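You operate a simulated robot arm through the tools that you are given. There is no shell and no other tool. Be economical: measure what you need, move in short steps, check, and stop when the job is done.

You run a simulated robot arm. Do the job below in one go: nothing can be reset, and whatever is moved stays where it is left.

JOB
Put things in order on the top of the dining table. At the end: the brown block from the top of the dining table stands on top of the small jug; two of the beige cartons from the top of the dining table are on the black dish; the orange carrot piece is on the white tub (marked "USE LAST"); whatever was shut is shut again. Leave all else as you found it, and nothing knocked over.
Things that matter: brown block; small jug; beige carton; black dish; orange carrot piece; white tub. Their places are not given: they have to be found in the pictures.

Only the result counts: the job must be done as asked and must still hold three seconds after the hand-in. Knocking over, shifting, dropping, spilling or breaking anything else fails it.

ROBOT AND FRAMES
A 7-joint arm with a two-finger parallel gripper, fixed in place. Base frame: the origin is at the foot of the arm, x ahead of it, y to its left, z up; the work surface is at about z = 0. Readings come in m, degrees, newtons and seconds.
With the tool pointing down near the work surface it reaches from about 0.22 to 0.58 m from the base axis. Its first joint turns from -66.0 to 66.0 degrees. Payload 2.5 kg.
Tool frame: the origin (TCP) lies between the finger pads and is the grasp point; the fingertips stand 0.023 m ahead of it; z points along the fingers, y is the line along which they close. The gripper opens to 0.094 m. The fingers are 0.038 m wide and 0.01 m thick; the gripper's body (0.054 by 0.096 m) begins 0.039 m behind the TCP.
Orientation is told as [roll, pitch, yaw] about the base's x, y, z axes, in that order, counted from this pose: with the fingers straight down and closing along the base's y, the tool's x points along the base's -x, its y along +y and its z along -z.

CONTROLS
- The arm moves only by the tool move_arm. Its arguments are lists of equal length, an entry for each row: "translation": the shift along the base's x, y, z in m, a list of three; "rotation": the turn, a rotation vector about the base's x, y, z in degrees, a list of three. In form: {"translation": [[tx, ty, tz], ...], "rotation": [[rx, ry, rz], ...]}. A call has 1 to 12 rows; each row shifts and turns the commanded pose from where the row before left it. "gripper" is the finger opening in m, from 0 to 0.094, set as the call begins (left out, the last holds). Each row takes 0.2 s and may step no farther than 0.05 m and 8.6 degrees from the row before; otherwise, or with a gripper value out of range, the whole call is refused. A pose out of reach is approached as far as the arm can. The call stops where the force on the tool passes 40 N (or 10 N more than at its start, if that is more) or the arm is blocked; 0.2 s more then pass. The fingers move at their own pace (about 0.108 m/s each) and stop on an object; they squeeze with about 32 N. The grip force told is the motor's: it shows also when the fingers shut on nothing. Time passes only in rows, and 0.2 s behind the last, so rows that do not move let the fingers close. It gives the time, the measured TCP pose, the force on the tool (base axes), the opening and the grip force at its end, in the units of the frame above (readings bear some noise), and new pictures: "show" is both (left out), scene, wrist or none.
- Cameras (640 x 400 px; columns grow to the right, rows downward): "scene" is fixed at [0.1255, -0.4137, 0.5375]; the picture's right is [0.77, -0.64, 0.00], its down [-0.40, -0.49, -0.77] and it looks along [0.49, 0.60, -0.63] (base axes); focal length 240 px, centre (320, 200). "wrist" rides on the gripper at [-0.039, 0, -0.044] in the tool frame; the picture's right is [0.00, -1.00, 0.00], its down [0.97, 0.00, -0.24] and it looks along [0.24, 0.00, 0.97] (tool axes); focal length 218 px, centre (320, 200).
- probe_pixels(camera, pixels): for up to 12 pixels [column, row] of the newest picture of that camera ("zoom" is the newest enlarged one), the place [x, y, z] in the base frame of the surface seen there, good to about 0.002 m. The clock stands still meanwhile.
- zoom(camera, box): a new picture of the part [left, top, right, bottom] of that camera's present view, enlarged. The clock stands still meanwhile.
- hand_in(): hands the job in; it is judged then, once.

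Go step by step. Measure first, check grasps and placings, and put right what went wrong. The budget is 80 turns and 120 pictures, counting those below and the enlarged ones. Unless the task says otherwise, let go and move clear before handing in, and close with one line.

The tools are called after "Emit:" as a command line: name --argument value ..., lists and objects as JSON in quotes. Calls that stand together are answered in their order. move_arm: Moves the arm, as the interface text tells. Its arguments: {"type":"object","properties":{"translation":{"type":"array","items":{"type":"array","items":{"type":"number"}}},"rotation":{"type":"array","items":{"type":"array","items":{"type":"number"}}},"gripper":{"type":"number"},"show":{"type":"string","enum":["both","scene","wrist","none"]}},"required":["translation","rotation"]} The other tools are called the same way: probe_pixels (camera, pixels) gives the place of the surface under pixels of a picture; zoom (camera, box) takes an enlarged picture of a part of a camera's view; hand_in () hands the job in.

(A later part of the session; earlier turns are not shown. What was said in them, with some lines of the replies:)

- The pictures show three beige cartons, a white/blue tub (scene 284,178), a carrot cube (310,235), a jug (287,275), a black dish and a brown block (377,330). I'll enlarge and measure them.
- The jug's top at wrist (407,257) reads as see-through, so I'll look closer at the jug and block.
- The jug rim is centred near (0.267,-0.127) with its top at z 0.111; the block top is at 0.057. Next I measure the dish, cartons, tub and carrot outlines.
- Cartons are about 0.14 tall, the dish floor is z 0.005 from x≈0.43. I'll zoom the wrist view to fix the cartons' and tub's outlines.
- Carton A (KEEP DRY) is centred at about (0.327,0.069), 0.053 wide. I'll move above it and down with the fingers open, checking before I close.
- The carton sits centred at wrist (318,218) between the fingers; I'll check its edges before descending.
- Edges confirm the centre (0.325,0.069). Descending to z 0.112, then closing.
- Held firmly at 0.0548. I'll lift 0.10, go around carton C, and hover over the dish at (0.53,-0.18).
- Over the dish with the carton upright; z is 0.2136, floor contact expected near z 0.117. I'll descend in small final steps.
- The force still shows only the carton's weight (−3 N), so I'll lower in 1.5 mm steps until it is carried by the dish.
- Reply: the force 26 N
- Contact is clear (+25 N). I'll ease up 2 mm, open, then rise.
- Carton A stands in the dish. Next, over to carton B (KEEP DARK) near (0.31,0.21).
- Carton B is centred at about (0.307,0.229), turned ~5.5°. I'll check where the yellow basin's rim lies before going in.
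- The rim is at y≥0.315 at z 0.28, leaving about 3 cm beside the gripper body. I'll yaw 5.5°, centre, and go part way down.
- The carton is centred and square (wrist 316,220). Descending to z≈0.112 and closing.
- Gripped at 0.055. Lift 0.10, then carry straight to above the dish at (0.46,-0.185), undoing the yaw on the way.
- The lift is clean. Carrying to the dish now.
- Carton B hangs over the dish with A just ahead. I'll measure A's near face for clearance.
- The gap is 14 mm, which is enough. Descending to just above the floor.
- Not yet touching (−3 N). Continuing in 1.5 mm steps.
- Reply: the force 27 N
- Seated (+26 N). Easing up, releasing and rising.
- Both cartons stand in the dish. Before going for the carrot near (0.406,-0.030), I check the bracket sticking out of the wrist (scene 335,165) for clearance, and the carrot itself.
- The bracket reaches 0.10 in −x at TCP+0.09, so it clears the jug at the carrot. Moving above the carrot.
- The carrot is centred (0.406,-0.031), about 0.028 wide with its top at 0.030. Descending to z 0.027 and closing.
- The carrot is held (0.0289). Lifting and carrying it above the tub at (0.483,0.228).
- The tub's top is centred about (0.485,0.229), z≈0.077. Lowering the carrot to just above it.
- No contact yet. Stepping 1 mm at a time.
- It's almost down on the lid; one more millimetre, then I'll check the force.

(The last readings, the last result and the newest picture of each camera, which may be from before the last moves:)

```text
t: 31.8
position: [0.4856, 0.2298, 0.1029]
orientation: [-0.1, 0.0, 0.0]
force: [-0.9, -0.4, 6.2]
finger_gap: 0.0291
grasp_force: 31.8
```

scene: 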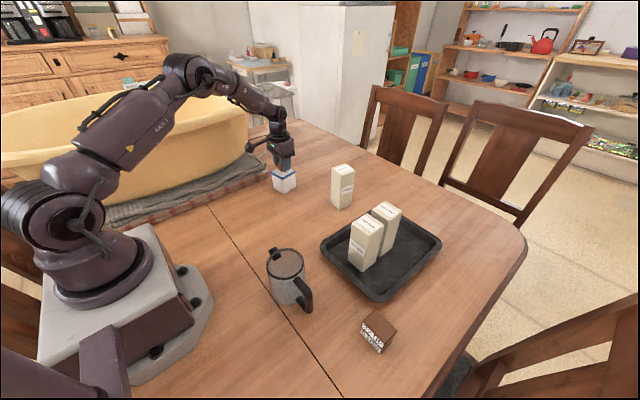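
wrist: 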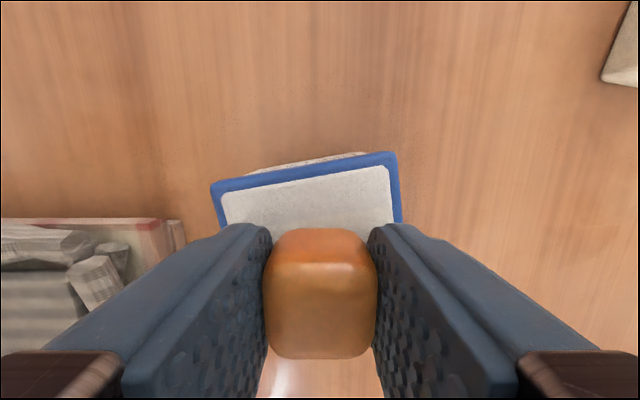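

Contact at 6 N. Opening modestly and rising.

Emit:
move_arm --translation '[[0, 0, 0], [0, 0, 0], [0, 0, 0.03], [0, 0, 0.05], [0, 0, 0.05]]' --rotation '[[0, 0, 0], [0, 0, 0], [0, 0, 0], [0, 0, 0], [0, 0, 0]]' --gripper 0.06

```text
t: 33.0
position: [0.4849, 0.2307, 0.2303]
orientation: [-0.1, 0.0, 0.0]
force: [0.4, -0.2, -0.4]
finger_gap: 0.0603
grasp_force: 0.0
```

scene: 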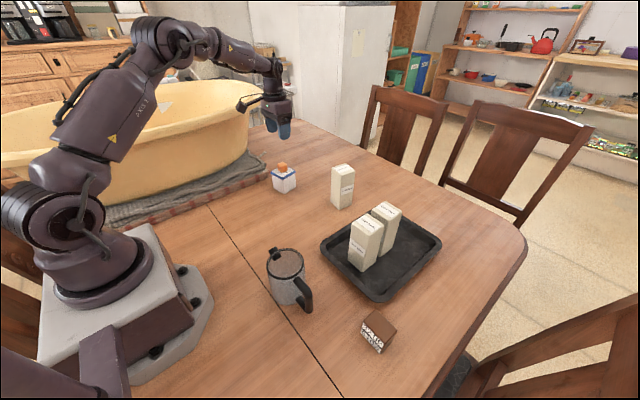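
wrist: 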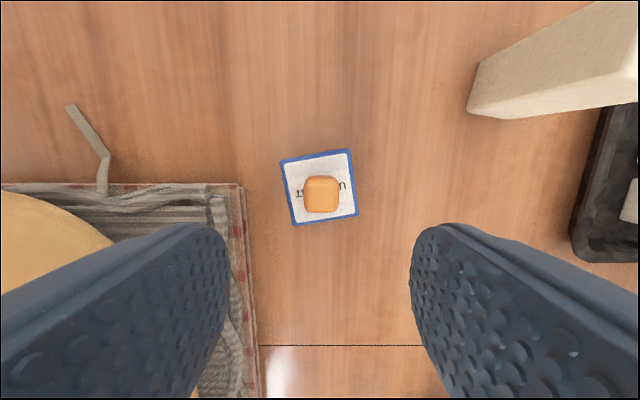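

The carrot sits on the tub (wrist 321,193). Now over to the jug to see whether its top is open or lidded.

Emit:
move_arm --translation '[[-0.0228, -0.0398, 0.0045], [-0.0228, -0.0398, 0.0045], [-0.0228, -0.0398, 0.0045], [-0.0228, -0.0398, 0.0045], [-0.0228, -0.0398, 0.0045], [-0.0228, -0.0398, 0.0045], [-0.0228, -0.0398, 0.0045], [-0.0228, -0.0398, 0.0045], [-0.0228, -0.0398, 0.0045]]' --rotation '[[0, 0, 0], [0, 0, 0], [0, 0, 0], [0, 0, 0], [0, 0, 0], [0, 0, 0], [0, 0, 0], [0, 0, 0], [0, 0, 0]]' --gripper 0.094 --show "wrist"

Emit:
zoom --camera "wrist" --box '[240, 140, 400, 270]'

```text
t: 35.0
position: [0.2791, -0.1274, 0.2732]
orientation: [0.0, -0.1, 0.0]
force: [0.1, -0.5, 0.6]
finger_gap: 0.0941
grasp_force: 0.1
```

wrist: 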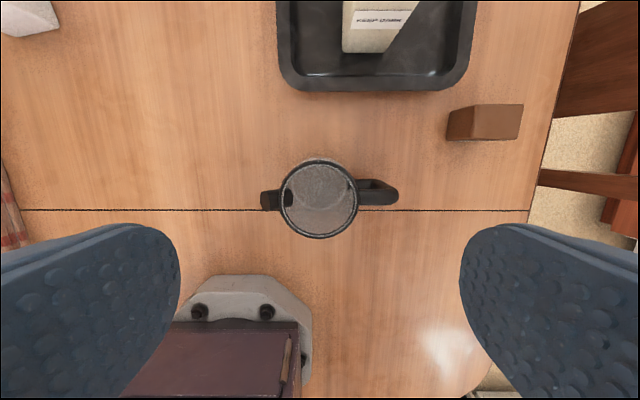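

```text
3.08 times, centred on (320, 205) of wrist
```

zoom: 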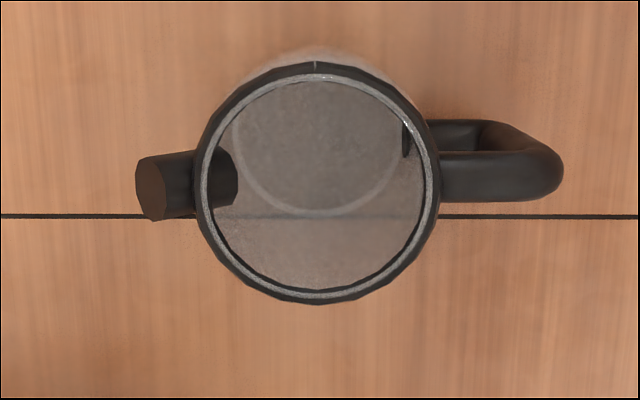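

The jug looks glazed but see-through. I'll probe inside the rim and measure the block precisely.

Emit:
probe_pixels --camera "wrist" --pixels '[[320, 185], [320, 200], [320, 225], [300, 215], [340, 215], [320, 234], [284, 200], [355, 200], [320, 163]]'

Emit:
zoom --camera "wrist" --box '[430, 90, 540, 155]'

Emit:
probe_pixels --camera "zoom" --pixels '[[265, 95], [535, 95], [525, 270], [250, 270], [400, 180], [120, 120], [105, 270]]'

```text
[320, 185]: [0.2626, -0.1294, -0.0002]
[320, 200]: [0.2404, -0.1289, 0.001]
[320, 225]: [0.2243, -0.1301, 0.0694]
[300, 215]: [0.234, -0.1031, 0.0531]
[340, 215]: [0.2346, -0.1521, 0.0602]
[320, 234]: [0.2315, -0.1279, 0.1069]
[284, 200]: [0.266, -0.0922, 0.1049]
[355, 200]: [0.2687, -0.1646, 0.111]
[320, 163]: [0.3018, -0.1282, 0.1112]
```

```text
5.82 times, centred on (485, 122) of wrist
```

zoom: 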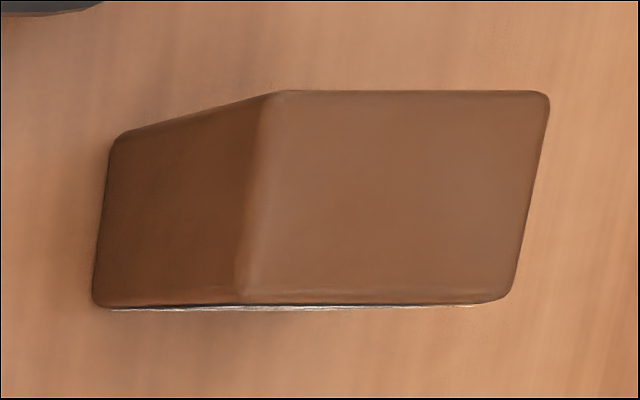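

```text
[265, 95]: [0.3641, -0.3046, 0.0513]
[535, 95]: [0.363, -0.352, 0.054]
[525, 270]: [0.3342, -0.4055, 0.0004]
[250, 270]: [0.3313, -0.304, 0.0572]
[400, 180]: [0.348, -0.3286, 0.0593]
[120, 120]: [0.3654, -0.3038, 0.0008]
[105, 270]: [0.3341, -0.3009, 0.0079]
```

The probe passes through the top glazing, so I can't tell if it's solid; I'll find out by feel with the block. The block is centred (0.345,-0.330), 0.04×0.051×0.058, with no yaw. Moving above it.

Emit:
move_arm --translation '[[0.0132, -0.0405, 0], [0.0132, -0.0405, 0], [0.0132, -0.0405, 0], [0.0132, -0.0405, 0], [0.0132, -0.0405, 0], [0, 0, -0.05], [0, 0, -0.05]]' --rotation '[[0, 0, 0], [0, 0, 0], [0, 0, 0], [0, 0, 0], [0, 0, 0], [0, 0, 0], [0, 0, 0]]' --gripper 0.08

```text
t: 36.6
position: [0.3467, -0.3286, 0.173]
orientation: [0.0, -0.1, -0.1]
force: [0.5, -0.1, 0.6]
finger_gap: 0.08
grasp_force: 0.0
```

scene: 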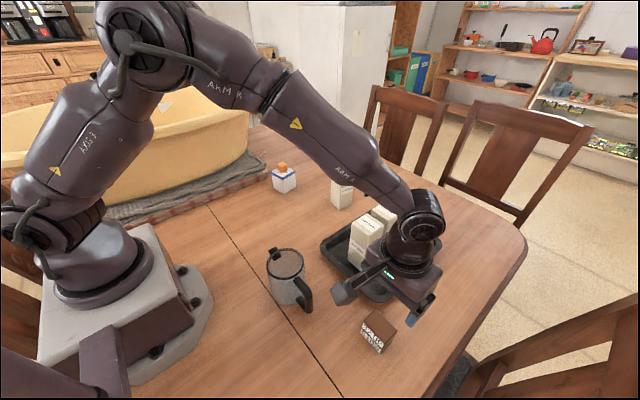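
wrist: 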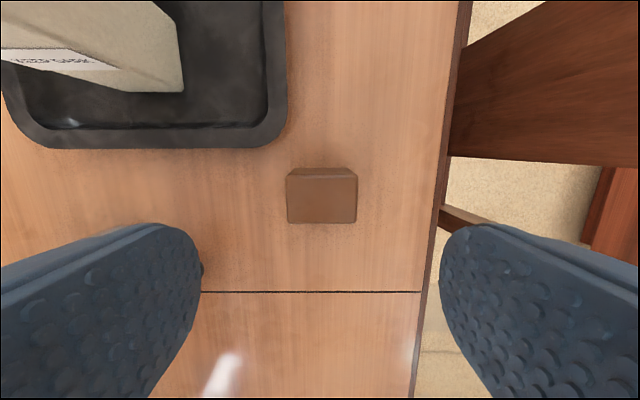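

The block is centred at wrist (322,199). Quick edge check for x-centre.

Emit:
probe_pixels --camera "wrist" --pixels '[[290, 185], [354, 185], [292, 219], [353, 219], [322, 179], [322, 220]]'

```text
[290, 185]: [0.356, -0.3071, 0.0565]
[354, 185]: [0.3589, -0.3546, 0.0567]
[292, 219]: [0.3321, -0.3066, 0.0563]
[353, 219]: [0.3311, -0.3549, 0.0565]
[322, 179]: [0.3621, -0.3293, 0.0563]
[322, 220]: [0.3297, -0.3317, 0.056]
```

Centre (0.346,-0.331), top 0.057. Descending to z 0.045 and closing.

Emit:
move_arm --translation '[[0, -0.002, -0.05], [0, 0, -0.05], [0, 0, -0.022], [0, 0, -0.006]]' --rotation '[[0, 0, 0], [0, 0, 0], [0, 0, 0], [0, 0, 0]]' --show "scene"

Emit:
move_arm --translation '[[0, 0, 0], [0, 0, 0], [0, 0, 0]]' --rotation '[[0, 0, 0], [0, 0, 0], [0, 0, 0]]' --gripper 0.03 --show "none"

```text
t: 37.6
position: [0.3463, -0.3339, 0.0452]
orientation: [0.0, 0.0, 0.0]
force: [0.0, 0.3, -0.4]
finger_gap: 0.08
grasp_force: 0.1
```

scene: 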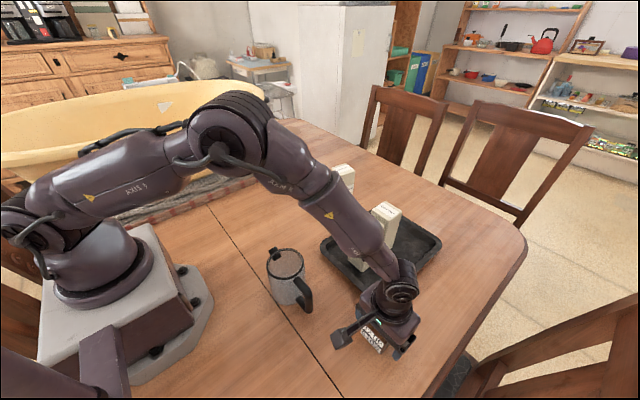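

```text
t: 38.4
position: [0.3456, -0.3341, 0.0451]
orientation: [-0.1, 0.0, 0.0]
force: [1.0, -0.4, -0.5]
finger_gap: 0.0557
grasp_force: 31.6
```

Gripped at 0.0557. Lifting 0.17 and moving over the jug's centre (0.267,-0.128).

Emit:
move_arm --translation '[[0, 0, 0.05], [0, 0, 0.05], [0, 0, 0.05], [0, 0, 0.02], [-0.0158, 0.041, 0], [-0.0158, 0.041, 0], [-0.0158, 0.041, 0], [-0.0158, 0.041, 0], [-0.0158, 0.041, 0], [0, 0, 0]]' --rotation '[[0, 0, 0], [0, 0, 0], [0, 0, 0], [0, 0, 0], [0, 0, 0], [0, 0, 0], [0, 0, 0], [0, 0, 0], [0, 0, 0], [0, 0, 0]]'

```text
t: 40.6
position: [0.2662, -0.128, 0.2164]
orientation: [0.1, 0.0, 0.0]
force: [0.0, 0.8, -2.0]
finger_gap: 0.0557
grasp_force: 31.7
```

scene: 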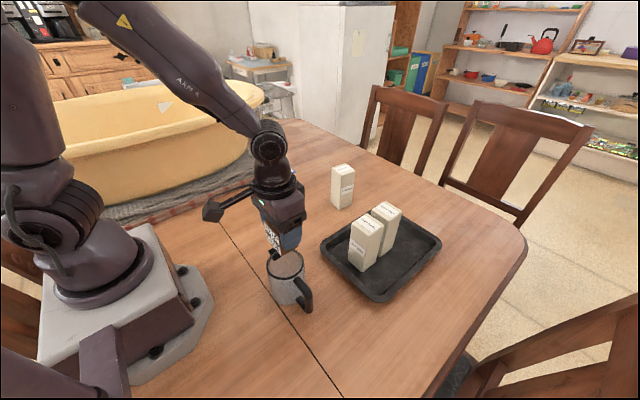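
wrist: 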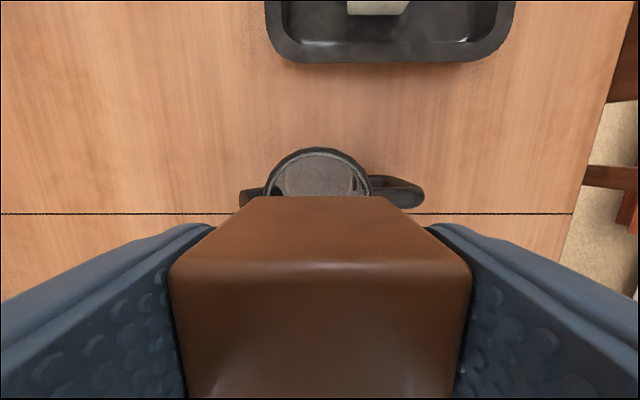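

The block hangs over the jug; contact is expected at z≈0.156. Descending to 0.162, then stepping.

Emit:
move_arm --translation '[[0, 0, -0.03], [0, 0, -0.02], [0, 0, -0.004], [0, 0, 0]]' --rotation '[[0, 0, 0], [0, 0, 0], [0, 0, 0], [0, 0, 0]]'

Emit:
zoom --camera "scene" --box '[240, 215, 340, 320]'

```text
t: 41.6
position: [0.2672, -0.1277, 0.1603]
orientation: [0.0, -0.1, -0.1]
force: [0.7, -0.7, -1.6]
finger_gap: 0.0556
grasp_force: 31.7
```

scene: 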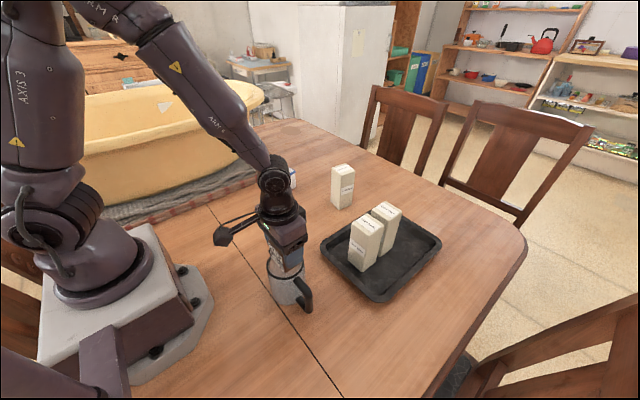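
wrist: 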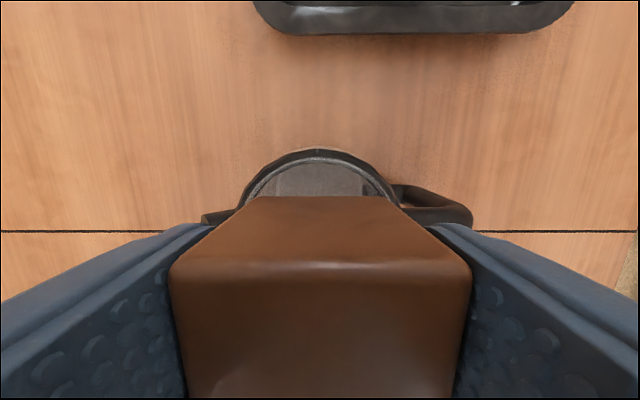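

```text
3.81 times, centred on (290, 268) of scene
```

zoom: 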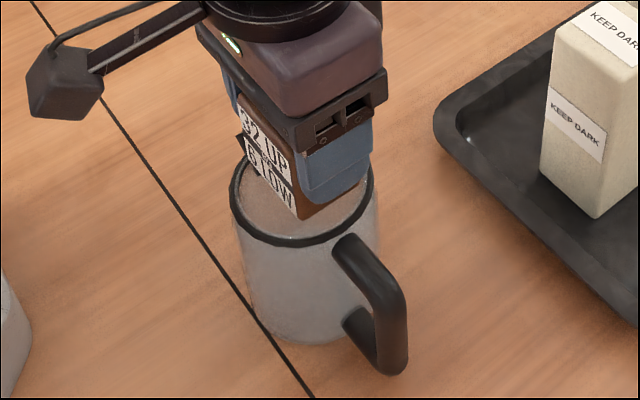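

Bottom of the block is ~4 mm above the rim and centred. Stepping down to feel for the top.

Emit:
move_arm --translation '[[0, 0, -0.002], [0, 0, 0]]' --rotation '[[0, 0, 0], [0, 0, 0]]' --show "none"

Emit:
move_arm --translation '[[0, 0, -0.0015], [0, 0, 0]]' --rotation '[[0, 0, 0], [0, 0, 0]]' --show "none"

Emit:
move_arm --translation '[[0, 0, -0.001], [0, 0, 0]]' --rotation '[[0, 0, 0], [0, 0, 0]]' --show "none"

```text
t: 42.2
position: [0.2674, -0.1273, 0.1579]
orientation: [0.0, 0.0, 0.0]
force: [-0.1, 0.6, -1.2]
finger_gap: 0.0555
grasp_force: 31.8
```

```text
t: 42.8
position: [0.2666, -0.127, 0.1568]
orientation: [0.0, 0.1, 0.0]
force: [-1.3, -1.1, -2.2]
finger_gap: 0.0556
grasp_force: 31.6
```

```text
t: 43.4
position: [0.2676, -0.1285, 0.1557]
orientation: [0.0, -0.1, 0.0]
force: [-0.1, 0.5, -1.3]
finger_gap: 0.0555
grasp_force: 31.7
```

Still free at z 0.1557. Continuing in 1 mm steps.

Emit:
move_arm --translation '[[0, 0, -0.001], [0, 0, 0]]' --rotation '[[0, 0, 0], [0, 0, 0]]' --show "none"

Emit:
move_arm --translation '[[0, 0, -0.001], [0, 0, 0]]' --rotation '[[0, 0, 0], [0, 0, 0]]' --show "none"

Emit:
move_arm --translation '[[0, 0, -0.001], [0, 0, 0]]' --rotation '[[0, 0, 0], [0, 0, 0]]' --show "both"

Emit:
zoom --camera "scene" --box '[260, 235, 320, 295]'

```text
t: 44.0
position: [0.2677, -0.1277, 0.1543]
orientation: [0.1, 0.0, -0.1]
force: [-0.2, 0.7, -1.8]
finger_gap: 0.0556
grasp_force: 31.8
```

```text
t: 44.6
position: [0.2666, -0.1276, 0.1542]
orientation: [0.0, 0.0, 0.0]
force: [-2.1, 1.9, 10.4]
finger_gap: 0.0553
grasp_force: 32.4
```

```text
t: 45.2
position: [0.2676, -0.1272, 0.1539]
orientation: [0.1, 0.0, -0.2]
force: [-5.5, 2.6, 31.7]
finger_gap: 0.0559
grasp_force: 31.8
```

scene: 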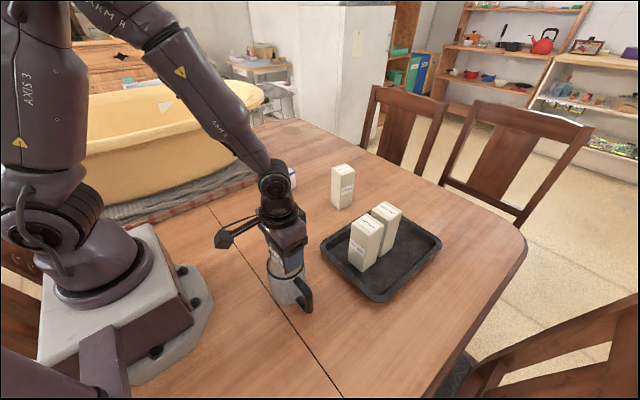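
wrist: 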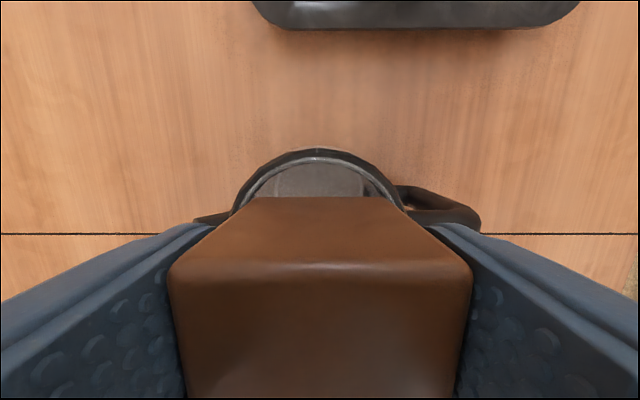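

```text
6.67 times, centred on (290, 265) of scene
```

zoom: 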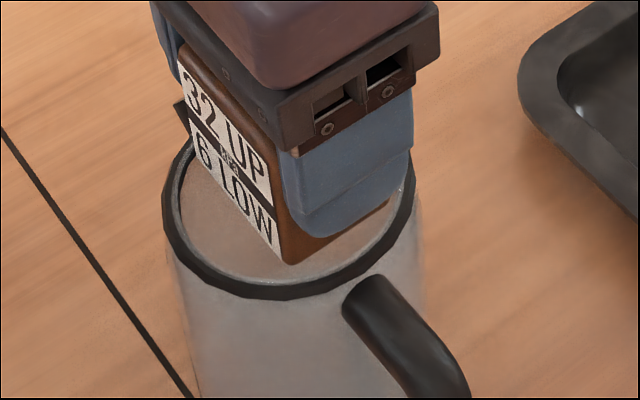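

Firm contact (+32 N) with the block bottom at ≈0.109, so the jug's top bears it. Easing up, then opening slightly to see that it stays.

Emit:
move_arm --translation '[[0, 0, 0.0015], [0, 0, 0]]' --rotation '[[0, 0, 0], [0, 0, 0]]' --show "none"

Emit:
move_arm --translation '[[0, 0, 0], [0, 0, 0]]' --rotation '[[0, 0, 0], [0, 0, 0]]' --gripper 0.062

Emit:
zoom --camera "scene" --box '[260, 235, 320, 295]'

```text
t: 45.8
position: [0.2661, -0.128, 0.1545]
orientation: [0.0, 0.1, 0.1]
force: [1.3, 0.4, 2.1]
finger_gap: 0.0558
grasp_force: 31.9
```

```text
t: 46.4
position: [0.2672, -0.1281, 0.1536]
orientation: [0.0, 0.0, -0.1]
force: [0.3, 0.0, -0.9]
finger_gap: 0.0621
grasp_force: 0.0
```

scene: 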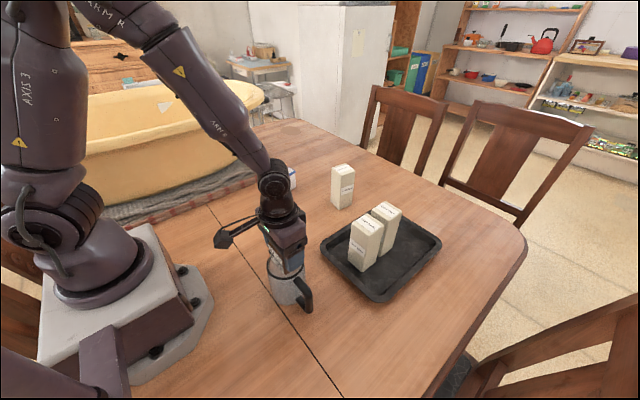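
wrist: 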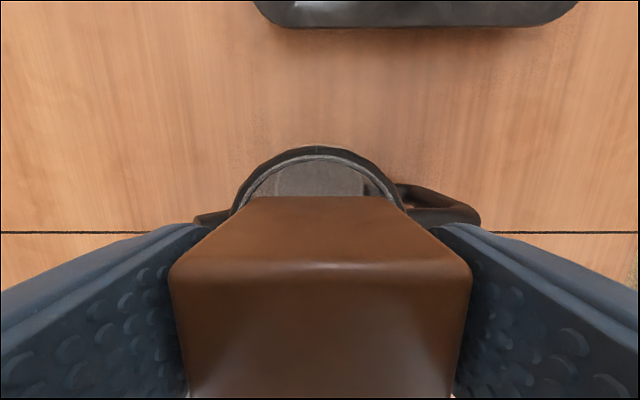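

```text
6.67 times, centred on (290, 265) of scene
```

zoom: 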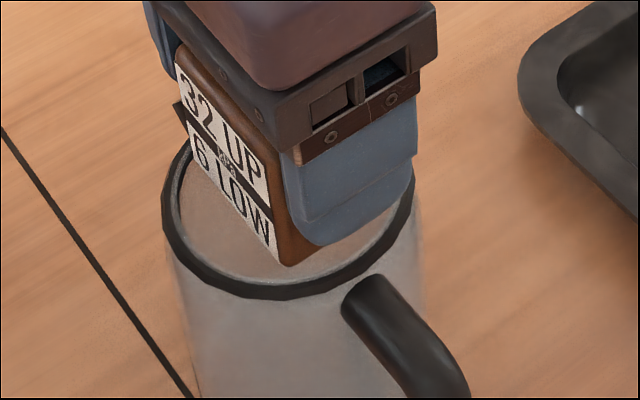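

The block stays put with the fingers loosened. Opening to 0.08, rising straight up and moving clear toward +x.

Emit:
move_arm --translation '[[0, 0, 0], [0, 0, 0.02], [0, 0, 0.04], [0, 0, 0.05], [0, 0, 0.05], [0.04, 0.02, 0], [0.04, 0.02, 0], [0, 0, 0]]' --rotation '[[0, 0, 0], [0, 0, 0], [0, 0, 0], [0, 0, 0], [0, 0, 0], [0, 0, 0], [0, 0, 0], [0, 0, 0]]' --gripper 0.08

Emit:
zoom --camera "scene" --box '[200, 140, 456, 300]'

Emit:
probe_pixels --camera "wrist" --pixels '[[320, 200]]'

```text
t: 48.2
position: [0.3497, -0.085, 0.3147]
orientation: [0.0, 0.0, -0.1]
force: [0.1, 0.1, -0.1]
finger_gap: 0.08
grasp_force: 0.1
```

scene: 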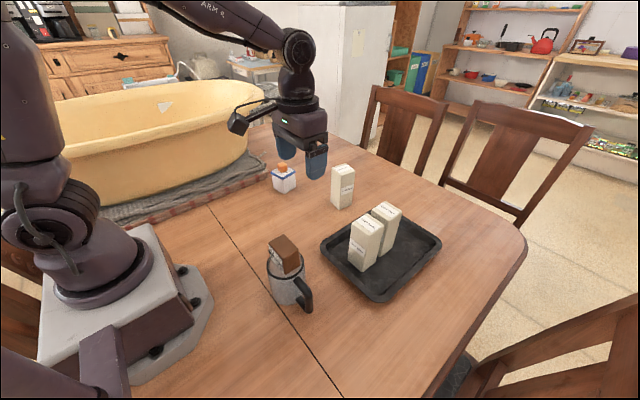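
wrist: 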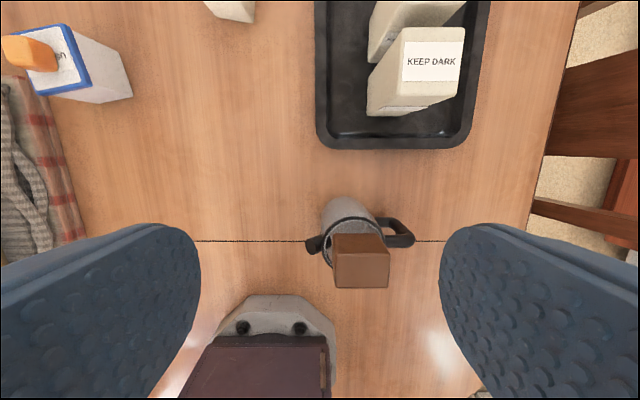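

```text
2.50 times, centred on (328, 220) of scene
```

zoom: 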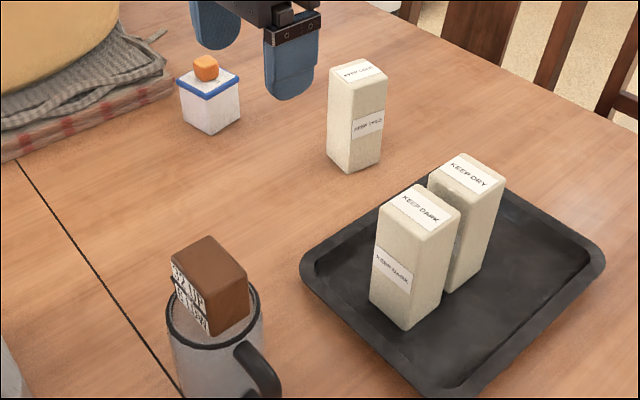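

```text
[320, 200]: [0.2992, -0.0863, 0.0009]
```

Everything is in place; I'll do a last check that the block on the jug is level (wrist 360,260).

Emit:
probe_pixels --camera "wrist" --pixels '[[340, 258], [383, 258], [340, 282], [382, 282], [360, 270], [378, 208]]'

Emit:
probe_pixels --camera "scene" --pixels '[[283, 237], [298, 249], [288, 250], [276, 240], [382, 205], [362, 220]]'

```text
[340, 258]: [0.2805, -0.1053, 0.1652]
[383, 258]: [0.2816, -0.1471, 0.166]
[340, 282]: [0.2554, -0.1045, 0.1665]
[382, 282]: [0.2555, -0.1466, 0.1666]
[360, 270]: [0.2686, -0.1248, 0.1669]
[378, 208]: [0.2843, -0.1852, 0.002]
```

```text
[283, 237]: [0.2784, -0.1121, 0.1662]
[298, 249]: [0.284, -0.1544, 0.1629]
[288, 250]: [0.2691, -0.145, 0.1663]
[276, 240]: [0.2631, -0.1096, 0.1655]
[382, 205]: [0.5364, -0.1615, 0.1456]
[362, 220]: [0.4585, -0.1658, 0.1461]
```

The block's top is level at z≈0.166 and steady; cartons, carrot and jug are all upright and the arm is clear. Handing in.

Emit:
hand_in

```text
The job is handed in.
```

The job is handed in: the brown block stands level on the small jug, the KEEP DRY and KEEP DARK cartons stand in the black dish, and the carrot piece is on the white tub. I opened nothing, and the last pictures show nothing knocked over.
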